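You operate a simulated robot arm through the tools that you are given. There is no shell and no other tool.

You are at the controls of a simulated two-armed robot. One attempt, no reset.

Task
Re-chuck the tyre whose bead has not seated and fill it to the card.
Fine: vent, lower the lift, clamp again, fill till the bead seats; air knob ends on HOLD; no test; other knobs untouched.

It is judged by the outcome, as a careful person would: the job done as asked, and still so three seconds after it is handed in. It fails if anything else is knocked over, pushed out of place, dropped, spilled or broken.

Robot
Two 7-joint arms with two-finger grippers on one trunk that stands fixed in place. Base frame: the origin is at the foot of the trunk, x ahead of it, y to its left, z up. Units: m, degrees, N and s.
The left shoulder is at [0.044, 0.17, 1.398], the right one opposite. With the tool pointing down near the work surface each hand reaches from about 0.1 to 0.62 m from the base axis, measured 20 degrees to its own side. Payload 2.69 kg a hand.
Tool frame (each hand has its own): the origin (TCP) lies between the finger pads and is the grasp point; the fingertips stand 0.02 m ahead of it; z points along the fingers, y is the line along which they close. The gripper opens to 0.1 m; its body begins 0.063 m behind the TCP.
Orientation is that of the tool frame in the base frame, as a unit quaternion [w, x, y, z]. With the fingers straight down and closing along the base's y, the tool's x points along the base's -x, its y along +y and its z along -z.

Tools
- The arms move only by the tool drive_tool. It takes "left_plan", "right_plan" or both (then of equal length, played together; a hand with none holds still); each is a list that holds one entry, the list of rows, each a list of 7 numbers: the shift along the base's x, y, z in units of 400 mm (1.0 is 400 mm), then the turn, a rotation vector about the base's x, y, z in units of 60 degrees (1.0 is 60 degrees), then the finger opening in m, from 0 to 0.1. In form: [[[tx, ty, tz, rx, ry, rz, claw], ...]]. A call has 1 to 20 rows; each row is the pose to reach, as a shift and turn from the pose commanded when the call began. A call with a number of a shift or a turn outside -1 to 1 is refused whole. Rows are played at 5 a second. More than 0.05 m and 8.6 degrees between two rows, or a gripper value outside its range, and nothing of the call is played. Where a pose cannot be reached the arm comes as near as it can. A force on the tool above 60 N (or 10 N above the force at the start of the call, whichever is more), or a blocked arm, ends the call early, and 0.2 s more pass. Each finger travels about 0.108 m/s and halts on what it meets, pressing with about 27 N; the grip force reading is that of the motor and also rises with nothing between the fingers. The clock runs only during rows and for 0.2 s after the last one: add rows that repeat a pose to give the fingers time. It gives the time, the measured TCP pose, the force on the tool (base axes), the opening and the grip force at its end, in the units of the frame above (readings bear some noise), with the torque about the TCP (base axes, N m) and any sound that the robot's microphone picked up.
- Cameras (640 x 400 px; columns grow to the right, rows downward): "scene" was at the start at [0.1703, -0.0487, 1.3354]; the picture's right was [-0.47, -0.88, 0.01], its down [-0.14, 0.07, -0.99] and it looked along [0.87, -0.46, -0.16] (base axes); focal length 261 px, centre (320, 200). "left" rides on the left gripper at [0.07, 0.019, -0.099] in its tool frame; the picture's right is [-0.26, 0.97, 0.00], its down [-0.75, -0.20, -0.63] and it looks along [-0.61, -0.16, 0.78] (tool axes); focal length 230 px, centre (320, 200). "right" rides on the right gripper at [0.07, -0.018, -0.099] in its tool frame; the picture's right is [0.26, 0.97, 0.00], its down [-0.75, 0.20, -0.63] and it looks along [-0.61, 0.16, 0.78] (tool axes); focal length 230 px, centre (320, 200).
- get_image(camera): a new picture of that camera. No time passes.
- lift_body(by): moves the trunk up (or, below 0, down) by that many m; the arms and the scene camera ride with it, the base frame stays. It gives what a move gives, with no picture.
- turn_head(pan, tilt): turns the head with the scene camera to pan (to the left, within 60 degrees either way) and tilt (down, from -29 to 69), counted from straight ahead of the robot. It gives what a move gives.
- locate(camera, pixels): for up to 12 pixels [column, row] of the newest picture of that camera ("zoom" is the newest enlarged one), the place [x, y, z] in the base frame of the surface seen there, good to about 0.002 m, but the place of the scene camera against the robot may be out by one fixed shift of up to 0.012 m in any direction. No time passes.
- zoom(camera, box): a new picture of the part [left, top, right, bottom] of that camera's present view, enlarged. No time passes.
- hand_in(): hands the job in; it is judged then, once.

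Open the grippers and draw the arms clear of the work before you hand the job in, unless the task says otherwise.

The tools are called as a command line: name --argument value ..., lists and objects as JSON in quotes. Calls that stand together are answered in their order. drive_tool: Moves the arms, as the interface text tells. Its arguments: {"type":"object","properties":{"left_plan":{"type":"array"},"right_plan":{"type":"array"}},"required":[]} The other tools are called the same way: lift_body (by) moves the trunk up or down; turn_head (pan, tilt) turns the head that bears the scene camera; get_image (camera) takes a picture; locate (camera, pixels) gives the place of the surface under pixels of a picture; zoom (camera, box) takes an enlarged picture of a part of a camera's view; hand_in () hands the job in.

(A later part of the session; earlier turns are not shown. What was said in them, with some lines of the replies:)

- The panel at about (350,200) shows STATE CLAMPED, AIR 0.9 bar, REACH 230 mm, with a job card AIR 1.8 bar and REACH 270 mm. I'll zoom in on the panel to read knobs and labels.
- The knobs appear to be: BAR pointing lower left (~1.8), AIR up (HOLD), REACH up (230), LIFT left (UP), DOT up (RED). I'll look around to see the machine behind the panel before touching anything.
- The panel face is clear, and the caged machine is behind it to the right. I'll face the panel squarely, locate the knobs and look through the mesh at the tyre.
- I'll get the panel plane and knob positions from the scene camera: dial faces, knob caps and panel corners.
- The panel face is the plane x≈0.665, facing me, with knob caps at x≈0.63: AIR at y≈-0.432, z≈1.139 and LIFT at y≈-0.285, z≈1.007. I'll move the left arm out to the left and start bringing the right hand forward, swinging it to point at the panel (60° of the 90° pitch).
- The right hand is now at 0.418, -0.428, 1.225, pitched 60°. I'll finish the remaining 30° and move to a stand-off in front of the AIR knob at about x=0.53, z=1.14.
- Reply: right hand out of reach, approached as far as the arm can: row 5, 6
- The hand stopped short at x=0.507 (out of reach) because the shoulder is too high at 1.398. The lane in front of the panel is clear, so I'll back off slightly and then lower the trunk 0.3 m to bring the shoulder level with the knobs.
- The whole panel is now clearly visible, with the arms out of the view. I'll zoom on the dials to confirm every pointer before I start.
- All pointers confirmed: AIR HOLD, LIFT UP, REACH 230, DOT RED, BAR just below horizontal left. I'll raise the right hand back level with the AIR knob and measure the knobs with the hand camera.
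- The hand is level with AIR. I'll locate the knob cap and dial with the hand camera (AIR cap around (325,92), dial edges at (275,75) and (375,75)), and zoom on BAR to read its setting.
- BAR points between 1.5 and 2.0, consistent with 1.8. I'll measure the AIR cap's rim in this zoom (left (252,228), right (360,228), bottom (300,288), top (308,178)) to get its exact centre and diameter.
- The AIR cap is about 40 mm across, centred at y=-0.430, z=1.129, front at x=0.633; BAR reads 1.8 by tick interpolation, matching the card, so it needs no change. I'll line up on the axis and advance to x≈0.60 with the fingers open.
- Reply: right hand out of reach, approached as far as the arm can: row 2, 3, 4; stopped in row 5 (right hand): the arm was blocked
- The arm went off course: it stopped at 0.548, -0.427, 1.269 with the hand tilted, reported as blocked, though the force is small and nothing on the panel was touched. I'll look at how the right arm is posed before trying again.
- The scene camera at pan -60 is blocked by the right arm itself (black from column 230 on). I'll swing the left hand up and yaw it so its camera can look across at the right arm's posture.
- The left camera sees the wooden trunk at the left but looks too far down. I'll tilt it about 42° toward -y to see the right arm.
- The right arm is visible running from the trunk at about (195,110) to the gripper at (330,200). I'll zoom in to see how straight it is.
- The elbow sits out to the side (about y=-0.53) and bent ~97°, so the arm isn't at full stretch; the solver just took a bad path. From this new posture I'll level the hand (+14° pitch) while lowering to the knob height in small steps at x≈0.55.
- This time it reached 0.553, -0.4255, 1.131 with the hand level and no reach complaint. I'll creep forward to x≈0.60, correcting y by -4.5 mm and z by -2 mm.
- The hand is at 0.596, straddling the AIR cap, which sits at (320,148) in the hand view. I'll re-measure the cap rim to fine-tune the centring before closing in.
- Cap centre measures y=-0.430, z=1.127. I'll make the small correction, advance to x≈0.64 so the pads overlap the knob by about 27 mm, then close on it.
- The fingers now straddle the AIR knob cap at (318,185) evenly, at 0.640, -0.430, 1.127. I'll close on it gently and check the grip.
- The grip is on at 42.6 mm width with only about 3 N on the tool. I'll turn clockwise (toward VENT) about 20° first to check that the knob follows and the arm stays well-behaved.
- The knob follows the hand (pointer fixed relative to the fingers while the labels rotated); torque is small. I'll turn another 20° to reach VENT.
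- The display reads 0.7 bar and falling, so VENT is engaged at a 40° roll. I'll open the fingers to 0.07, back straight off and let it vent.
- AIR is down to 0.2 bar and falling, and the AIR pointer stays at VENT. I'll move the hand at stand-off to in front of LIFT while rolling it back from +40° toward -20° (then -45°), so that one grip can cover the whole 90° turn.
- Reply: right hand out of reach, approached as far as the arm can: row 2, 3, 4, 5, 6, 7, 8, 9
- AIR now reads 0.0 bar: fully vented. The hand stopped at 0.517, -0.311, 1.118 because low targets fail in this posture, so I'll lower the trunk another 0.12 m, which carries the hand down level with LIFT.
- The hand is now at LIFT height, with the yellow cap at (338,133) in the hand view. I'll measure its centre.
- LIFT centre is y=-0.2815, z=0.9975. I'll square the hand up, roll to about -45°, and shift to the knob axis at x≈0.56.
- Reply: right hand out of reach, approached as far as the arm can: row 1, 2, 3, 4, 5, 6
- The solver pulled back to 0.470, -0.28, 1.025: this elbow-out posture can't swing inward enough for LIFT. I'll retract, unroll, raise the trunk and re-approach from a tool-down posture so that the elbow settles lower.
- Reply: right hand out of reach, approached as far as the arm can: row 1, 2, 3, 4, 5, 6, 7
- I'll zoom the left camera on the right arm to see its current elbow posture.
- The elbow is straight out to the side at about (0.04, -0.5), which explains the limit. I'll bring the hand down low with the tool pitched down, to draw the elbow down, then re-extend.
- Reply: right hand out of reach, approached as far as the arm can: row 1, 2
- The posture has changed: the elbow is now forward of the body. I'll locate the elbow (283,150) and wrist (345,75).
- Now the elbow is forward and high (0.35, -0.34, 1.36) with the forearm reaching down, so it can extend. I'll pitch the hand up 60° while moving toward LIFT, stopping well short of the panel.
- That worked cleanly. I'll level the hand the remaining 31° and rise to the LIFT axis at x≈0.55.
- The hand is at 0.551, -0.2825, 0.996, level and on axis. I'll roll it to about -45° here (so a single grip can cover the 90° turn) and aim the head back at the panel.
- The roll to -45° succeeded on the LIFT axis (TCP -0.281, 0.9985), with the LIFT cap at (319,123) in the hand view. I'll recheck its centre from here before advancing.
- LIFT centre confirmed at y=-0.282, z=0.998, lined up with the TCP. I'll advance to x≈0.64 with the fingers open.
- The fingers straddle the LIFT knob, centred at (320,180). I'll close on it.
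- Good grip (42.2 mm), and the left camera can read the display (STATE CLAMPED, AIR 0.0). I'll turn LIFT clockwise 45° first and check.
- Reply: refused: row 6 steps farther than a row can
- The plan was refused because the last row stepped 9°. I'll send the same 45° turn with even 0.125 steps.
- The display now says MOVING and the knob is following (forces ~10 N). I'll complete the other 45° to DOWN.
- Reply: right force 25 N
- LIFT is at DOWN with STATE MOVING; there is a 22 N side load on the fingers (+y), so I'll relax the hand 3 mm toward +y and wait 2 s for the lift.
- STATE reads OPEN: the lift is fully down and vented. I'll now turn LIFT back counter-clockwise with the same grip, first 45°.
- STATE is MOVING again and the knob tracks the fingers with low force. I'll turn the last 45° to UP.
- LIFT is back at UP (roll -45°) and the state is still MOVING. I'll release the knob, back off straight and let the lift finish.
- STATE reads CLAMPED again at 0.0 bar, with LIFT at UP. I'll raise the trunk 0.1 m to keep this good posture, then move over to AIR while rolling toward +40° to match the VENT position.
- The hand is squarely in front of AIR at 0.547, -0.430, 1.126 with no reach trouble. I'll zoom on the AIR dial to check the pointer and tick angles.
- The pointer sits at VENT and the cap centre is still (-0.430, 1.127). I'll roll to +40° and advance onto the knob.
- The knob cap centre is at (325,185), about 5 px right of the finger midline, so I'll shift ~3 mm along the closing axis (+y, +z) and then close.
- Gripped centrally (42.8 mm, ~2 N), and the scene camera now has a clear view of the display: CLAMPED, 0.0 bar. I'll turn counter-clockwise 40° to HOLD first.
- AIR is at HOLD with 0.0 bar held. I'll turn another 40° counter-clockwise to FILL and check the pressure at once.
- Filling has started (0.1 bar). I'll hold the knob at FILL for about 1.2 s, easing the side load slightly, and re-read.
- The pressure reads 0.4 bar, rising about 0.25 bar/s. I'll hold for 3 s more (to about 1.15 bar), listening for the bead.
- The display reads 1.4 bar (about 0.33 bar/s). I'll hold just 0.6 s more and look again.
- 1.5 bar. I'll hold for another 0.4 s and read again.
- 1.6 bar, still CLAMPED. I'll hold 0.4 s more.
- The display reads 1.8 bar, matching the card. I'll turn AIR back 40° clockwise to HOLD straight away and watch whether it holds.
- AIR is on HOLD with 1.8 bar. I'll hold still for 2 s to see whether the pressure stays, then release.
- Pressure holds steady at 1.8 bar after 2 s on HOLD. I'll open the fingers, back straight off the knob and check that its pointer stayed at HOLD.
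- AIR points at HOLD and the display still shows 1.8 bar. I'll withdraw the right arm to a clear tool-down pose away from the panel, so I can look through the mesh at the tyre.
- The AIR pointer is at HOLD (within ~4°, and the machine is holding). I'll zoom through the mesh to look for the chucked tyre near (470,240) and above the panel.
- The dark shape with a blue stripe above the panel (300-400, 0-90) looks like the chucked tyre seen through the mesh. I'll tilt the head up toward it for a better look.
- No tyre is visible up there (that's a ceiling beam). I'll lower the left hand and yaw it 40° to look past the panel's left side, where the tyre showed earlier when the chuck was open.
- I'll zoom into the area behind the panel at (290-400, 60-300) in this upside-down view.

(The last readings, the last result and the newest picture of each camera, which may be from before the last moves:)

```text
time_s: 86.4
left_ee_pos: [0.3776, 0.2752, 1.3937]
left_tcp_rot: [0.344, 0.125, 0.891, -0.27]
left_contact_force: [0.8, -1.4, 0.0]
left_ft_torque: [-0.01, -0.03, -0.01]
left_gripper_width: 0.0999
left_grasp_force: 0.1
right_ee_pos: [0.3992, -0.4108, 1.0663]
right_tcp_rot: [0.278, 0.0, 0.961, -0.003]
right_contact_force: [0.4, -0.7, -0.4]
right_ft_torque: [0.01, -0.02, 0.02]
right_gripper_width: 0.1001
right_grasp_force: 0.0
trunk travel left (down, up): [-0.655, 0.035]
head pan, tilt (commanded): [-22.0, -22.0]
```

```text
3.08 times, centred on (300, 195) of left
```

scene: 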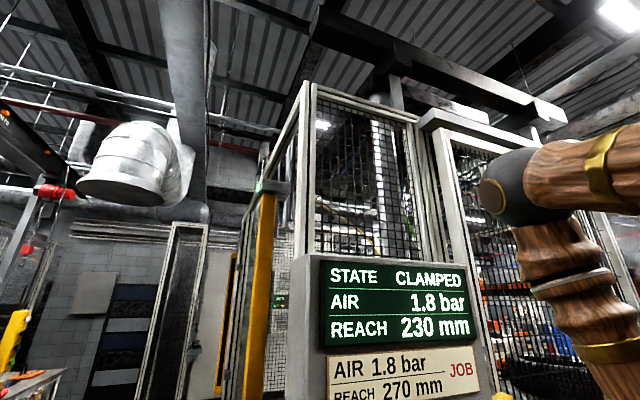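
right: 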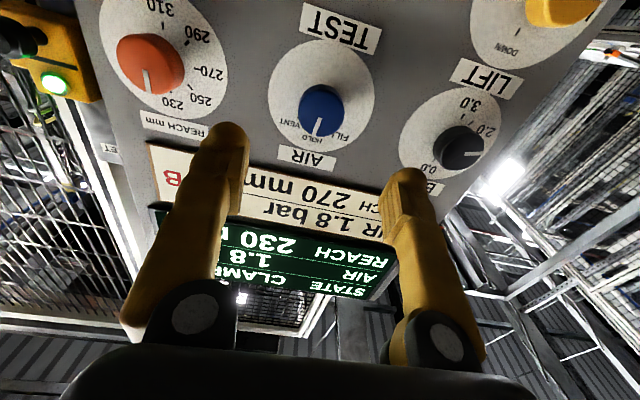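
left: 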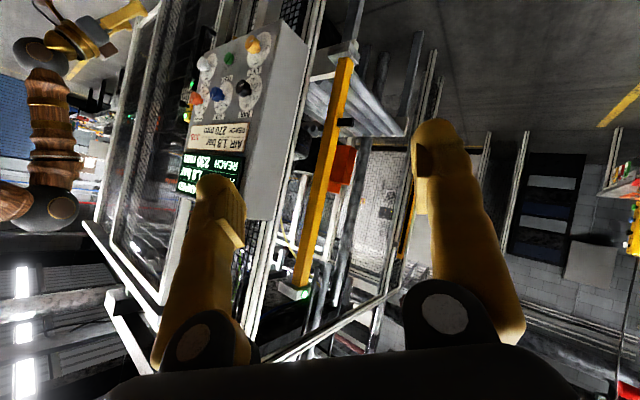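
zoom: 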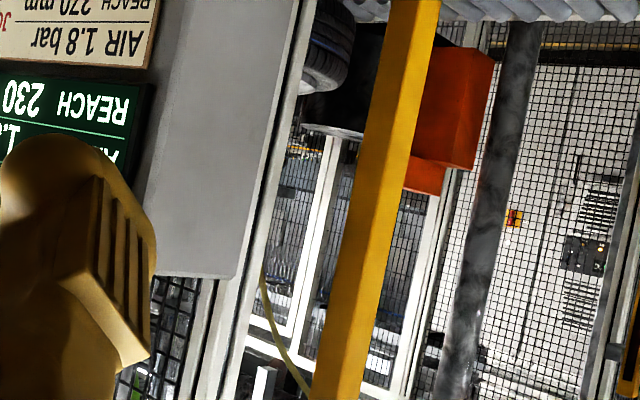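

The chucked tyre is just visible behind the panel's edge at zoom (325,50). I'll move the left hand further left and slightly lower to see more of it.

drive_tool --left_plan '[[[0.03, 0.08, -0.04, 0, 0, -0.03, 0.1], [0.06, 0.16, -0.08, 0, 0, -0.06, 0.1], [0.09, 0.24, -0.12, 0, 0, -0.09, 0.1], [0.12, 0.32, -0.16, 0, 0, -0.12, 0.1], [0.15, 0.4, -0.2, 0, 0, -0.15, 0.1], [0.18, 0.48, -0.24, 0, 0, -0.18, 0.1], [0.2, 0.55, -0.28, 0, 0, -0.2, 0.1], [0.2, 0.55, -0.28, 0, 0, -0.2, 0.1]]]'

get_image --camera "left"

```text
time_s: 88.2
left_ee_pos: [0.4592, 0.4947, 1.2822]
left_tcp_rot: [0.313, 0.221, 0.872, -0.306]
left_contact_force: [-0.4, 0.4, -1.0]
left_ft_torque: [0.01, 0.0, 0.0]
left_gripper_width: 0.1
left_grasp_force: 0.0
right_ee_pos: [0.3983, -0.4107, 1.0665]
right_tcp_rot: [0.279, 0.0, 0.96, -0.003]
right_contact_force: [0.0, -1.0, -0.6]
right_ft_torque: [-0.02, -0.02, -0.03]
right_gripper_width: 0.1001
right_grasp_force: 0.1
trunk travel left (down, up): [-0.655, 0.035]
head pan, tilt (commanded): [-22.0, -22.0]
```

```text
taken
```

left: 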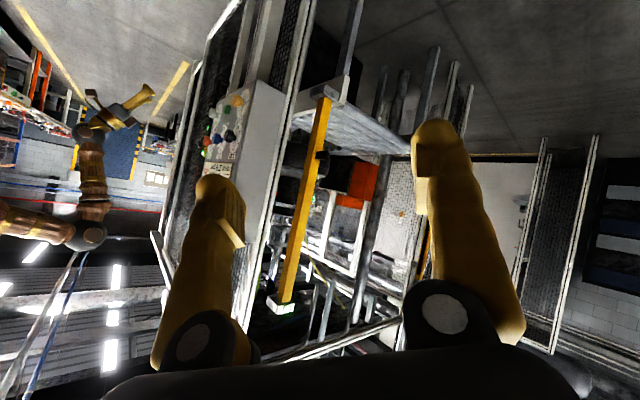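

zoom --camera "left" --box '[250, 90, 380, 250]'

locate --camera "left" --pixels '[[292, 155], [288, 175], [300, 140], [285, 195], [340, 170], [360, 180]]'

```text
2.50 times, centred on (315, 170) of left
```

zoom: 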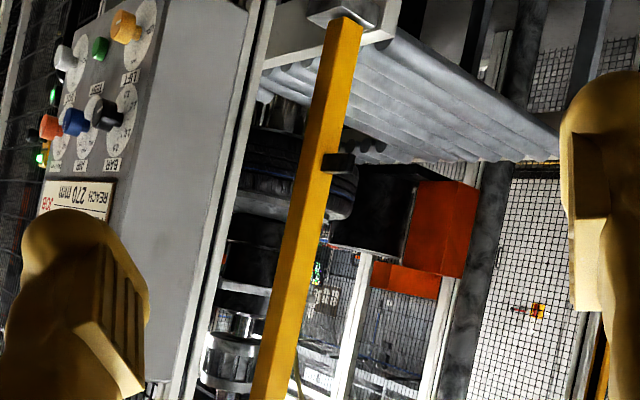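

```text
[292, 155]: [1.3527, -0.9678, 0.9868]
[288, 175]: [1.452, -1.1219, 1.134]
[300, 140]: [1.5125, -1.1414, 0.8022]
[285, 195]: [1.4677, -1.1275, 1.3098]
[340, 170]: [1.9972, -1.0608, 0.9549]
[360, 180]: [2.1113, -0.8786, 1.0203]
```

The tyre is in the chuck at about (1.4, -1.05, 0.98), between the upper and lower rims. I'll zoom closer on it.

zoom --camera "left" --box '[270, 115, 340, 205]'

turn_head --pan -38 --tilt 8

get_image --camera "scene"

```text
4.44 times, centred on (305, 160) of left
```

zoom: 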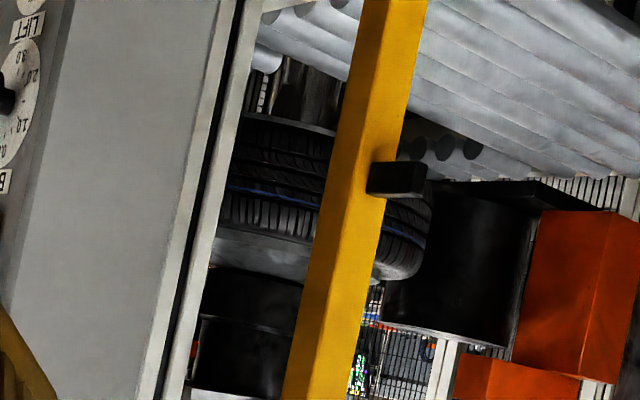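

```text
time_s: 89.1
left_ee_pos: [0.4603, 0.494, 1.2812]
left_tcp_rot: [0.312, 0.221, 0.871, -0.307]
left_contact_force: [0.8, -0.6, -0.4]
left_ft_torque: [-0.04, -0.01, 0.04]
left_gripper_width: 0.0998
left_grasp_force: 0.0
right_ee_pos: [0.4, -0.4096, 1.0664]
right_tcp_rot: [0.278, 0.0, 0.96, -0.003]
right_contact_force: [0.6, 0.0, 0.4]
right_ft_torque: [0.01, -0.01, -0.01]
right_gripper_width: 0.0997
right_grasp_force: 0.0
trunk travel left (down, up): [-0.655, 0.035]
head pan, tilt (commanded): [-38.0, 8.0]
```

```text
taken
```

scene: 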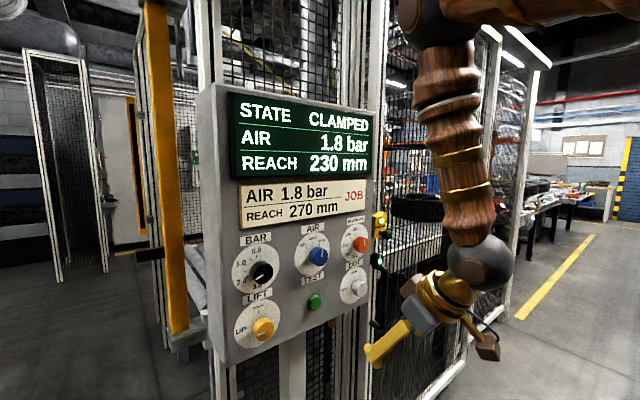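

The tyre sits level and clamped in the chuck, the blue stripe parallel to the rims, and AIR still reads 1.8 bar. I'll zoom tightly on AIR to measure how closely its pointer is centred on HOLD.

zoom --camera "scene" --box '[290, 220, 340, 285]'

zoom --camera "scene" --box '[225, 220, 375, 345]'

```text
6.15 times, centred on (315, 252) of scene
```

zoom: 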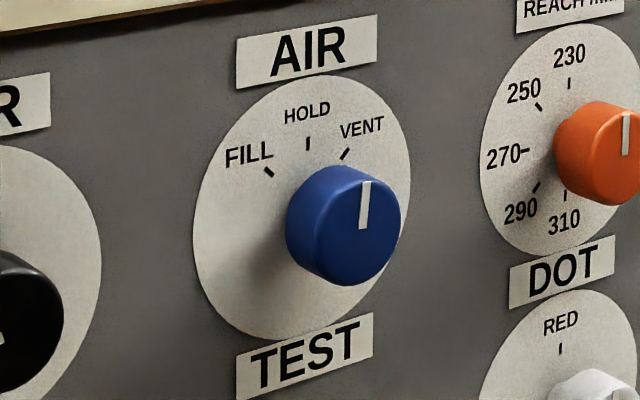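

```text
3.20 times, centred on (300, 282) of scene
```

zoom: 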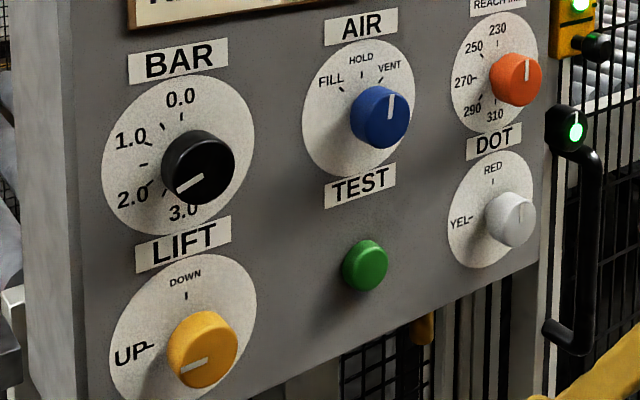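

BAR (1.8), REACH (230), DOT (RED) and LIFT (UP) look as they did at the start. To compare AIR's pointer with its original HOLD position, I'll restore the trunk height and head pose of the earlier picture and repeat the same zoom.

lift_body --by -0.03

turn_head --pan -30 --tilt 8

zoom --camera "scene" --box '[290, 200, 450, 330]'

get_image --camera "scene"

```text
time_s: 89.9
left_ee_pos: [0.4606, 0.4941, 1.251]
left_tcp_rot: [0.312, 0.221, 0.871, -0.307]
left_contact_force: [-0.1, 0.2, 0.3]
left_ft_torque: [0.02, 0.01, 0.06]
left_gripper_width: 0.0999
left_grasp_force: 0.1
right_ee_pos: [0.3986, -0.4099, 1.0361]
right_tcp_rot: [0.278, -0.001, 0.961, -0.004]
right_contact_force: [0.2, 0.3, -0.3]
right_ft_torque: [0.02, 0.01, -0.05]
right_gripper_width: 0.0998
right_grasp_force: 0.1
trunk travel left (down, up): [-0.625, 0.065]
head pan, tilt (commanded): [-38.0, 8.0]
```

```text
time_s: 90.6
left_ee_pos: [0.4598, 0.4948, 1.2518]
left_tcp_rot: [0.311, 0.222, 0.871, -0.308]
left_contact_force: [-0.1, -0.5, -0.6]
left_ft_torque: [0.0, -0.03, -0.01]
left_gripper_width: 0.0999
left_grasp_force: 0.1
right_ee_pos: [0.3989, -0.4103, 1.0348]
right_tcp_rot: [0.278, 0.0, 0.961, -0.003]
right_contact_force: [-0.1, 1.0, -0.3]
right_ft_torque: [0.02, -0.03, -0.01]
right_gripper_width: 0.1
right_grasp_force: 0.0
trunk travel left (down, up): [-0.625, 0.065]
head pan, tilt (commanded): [-30.0, 8.0]
```

```text
3.08 times, centred on (370, 265) of scene
```

zoom: 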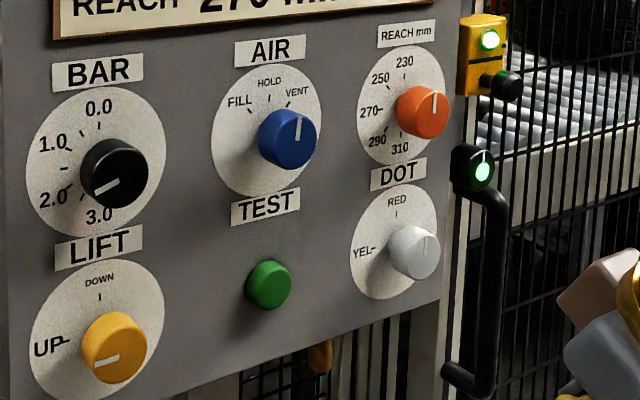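

```text
taken
```

scene: 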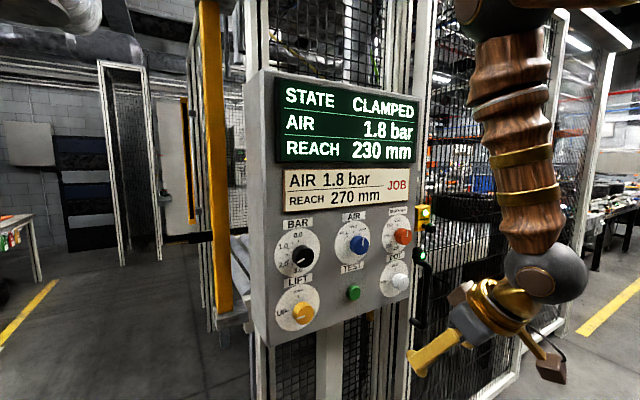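

The AIR pointer leans about 5° toward VENT compared with its original position. I'll take a tight zoom with reference marks to measure it better.

zoom --camera "scene" --box '[335, 215, 385, 265]'

zoom --camera "scene" --box '[380, 208, 420, 300]'

```text
8.00 times, centred on (360, 240) of scene
```

zoom: 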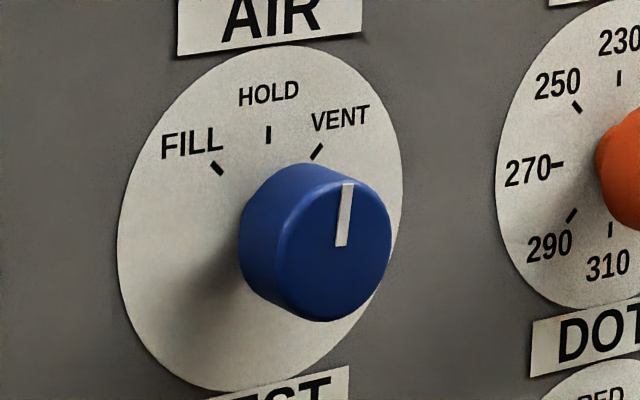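

```text
4.35 times, centred on (400, 254) of scene
```

zoom: 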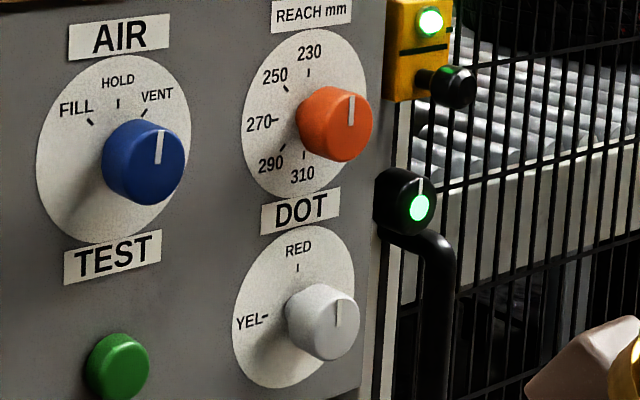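

Allowing for the same lean on the untouched REACH and DOT pointers (~4°), AIR is only about 4° off the HOLD mark: properly in HOLD, with 1.8 bar steady for over 12 s. I'll draw both arms further clear of the work.

drive_tool --left_plan '[[[-0.05, -0.08, 0, 0, 0, 0, 0.1], [-0.1, -0.16, 0, 0, 0, 0, 0.1], [-0.15, -0.24, 0, 0, 0, 0, 0.1], [-0.2, -0.32, 0, 0, 0, 0, 0.1], [-0.25, -0.4, 0, 0, 0, 0, 0.1], [-0.25, -0.4, 0, 0, 0, 0, 0.1]]]' --right_plan '[[[-0.03, 0, 0, 0, 0.1, 0, 0.1], [-0.06, 0, 0, 0, 0.2, 0, 0.1], [-0.09, 0, 0, 0, 0.3, 0, 0.1], [-0.12, 0, 0, 0, 0.4, 0, 0.1], [-0.15, 0, 0, 0, 0.5, 0, 0.1], [-0.15, 0, 0, 0, 0.5, 0, 0.1]]]'

get_image --camera "scene"

zoom --camera "scene" --box '[245, 70, 445, 340]'

```text
time_s: 92.0
left_ee_pos: [0.3556, 0.3356, 1.252]
left_tcp_rot: [0.311, 0.219, 0.873, -0.306]
left_contact_force: [0.0, -0.8, -0.2]
left_ft_torque: [-0.03, 0.0, 0.0]
left_gripper_width: 0.1001
left_grasp_force: 0.1
right_ee_pos: [0.3403, -0.4099, 1.0352]
right_tcp_rot: [0.019, 0.0, 1.0, -0.003]
right_contact_force: [0.0, -0.1, 0.5]
right_ft_torque: [0.0, 0.02, 0.02]
right_gripper_width: 0.1003
right_grasp_force: 0.0
trunk travel left (down, up): [-0.625, 0.065]
head pan, tilt (commanded): [-30.0, 8.0]
```

```text
taken
```

scene: 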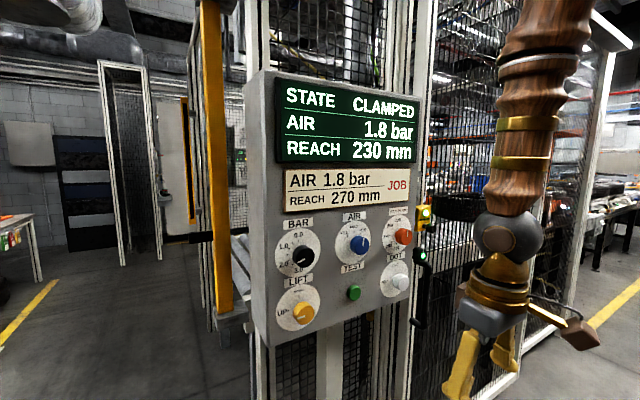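

```text
1.48 times, centred on (345, 205) of scene
```

zoom: 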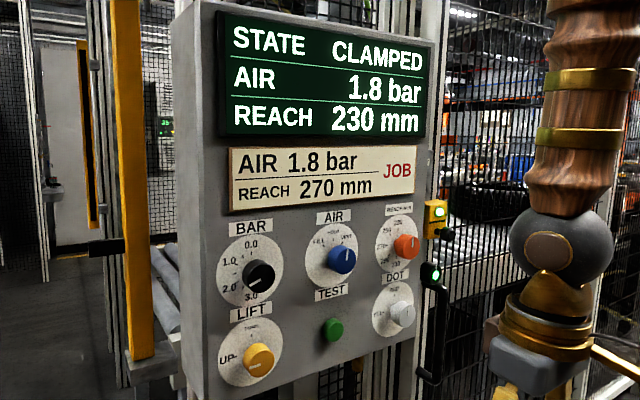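

Final check: STATE CLAMPED, AIR 1.8 bar as on the card, AIR knob on HOLD, LIFT on UP. BAR, REACH and DOT were not touched, TEST was not pressed, both grippers are open and both arms are clear of the panel. I'll hand the job in.

hand_in

```text
The job is handed in.
```

The tyre is re-chucked and filled to 1.8 bar, as the card asks. The AIR knob is on HOLD, and I've handed the job in. I vented the old air to 0.0 bar, lowered the lift until the display read OPEN, then raised it again until it read CLAMPED.

- **Bead seating:** I have no direct sign of it; I heard no pop and couldn't see the bead clearly. I take it as seated because the pressure reached 1.8 bar (it was at 0.9 at the start) and had held there for about 15 seconds when I last looked.
- **AIR knob:** its pointer sits about 4° toward VENT from the HOLD mark.
- **REACH:** this was at 230 mm while the card says 270 mm. I left it alone because you asked for the other knobs not to be touched.
- **Other controls:** BAR was already at 1.8 and DOT at RED, so I left both. I did not press TEST. LIFT is back on UP.

Both grippers are open and the arms are clear of the panel.
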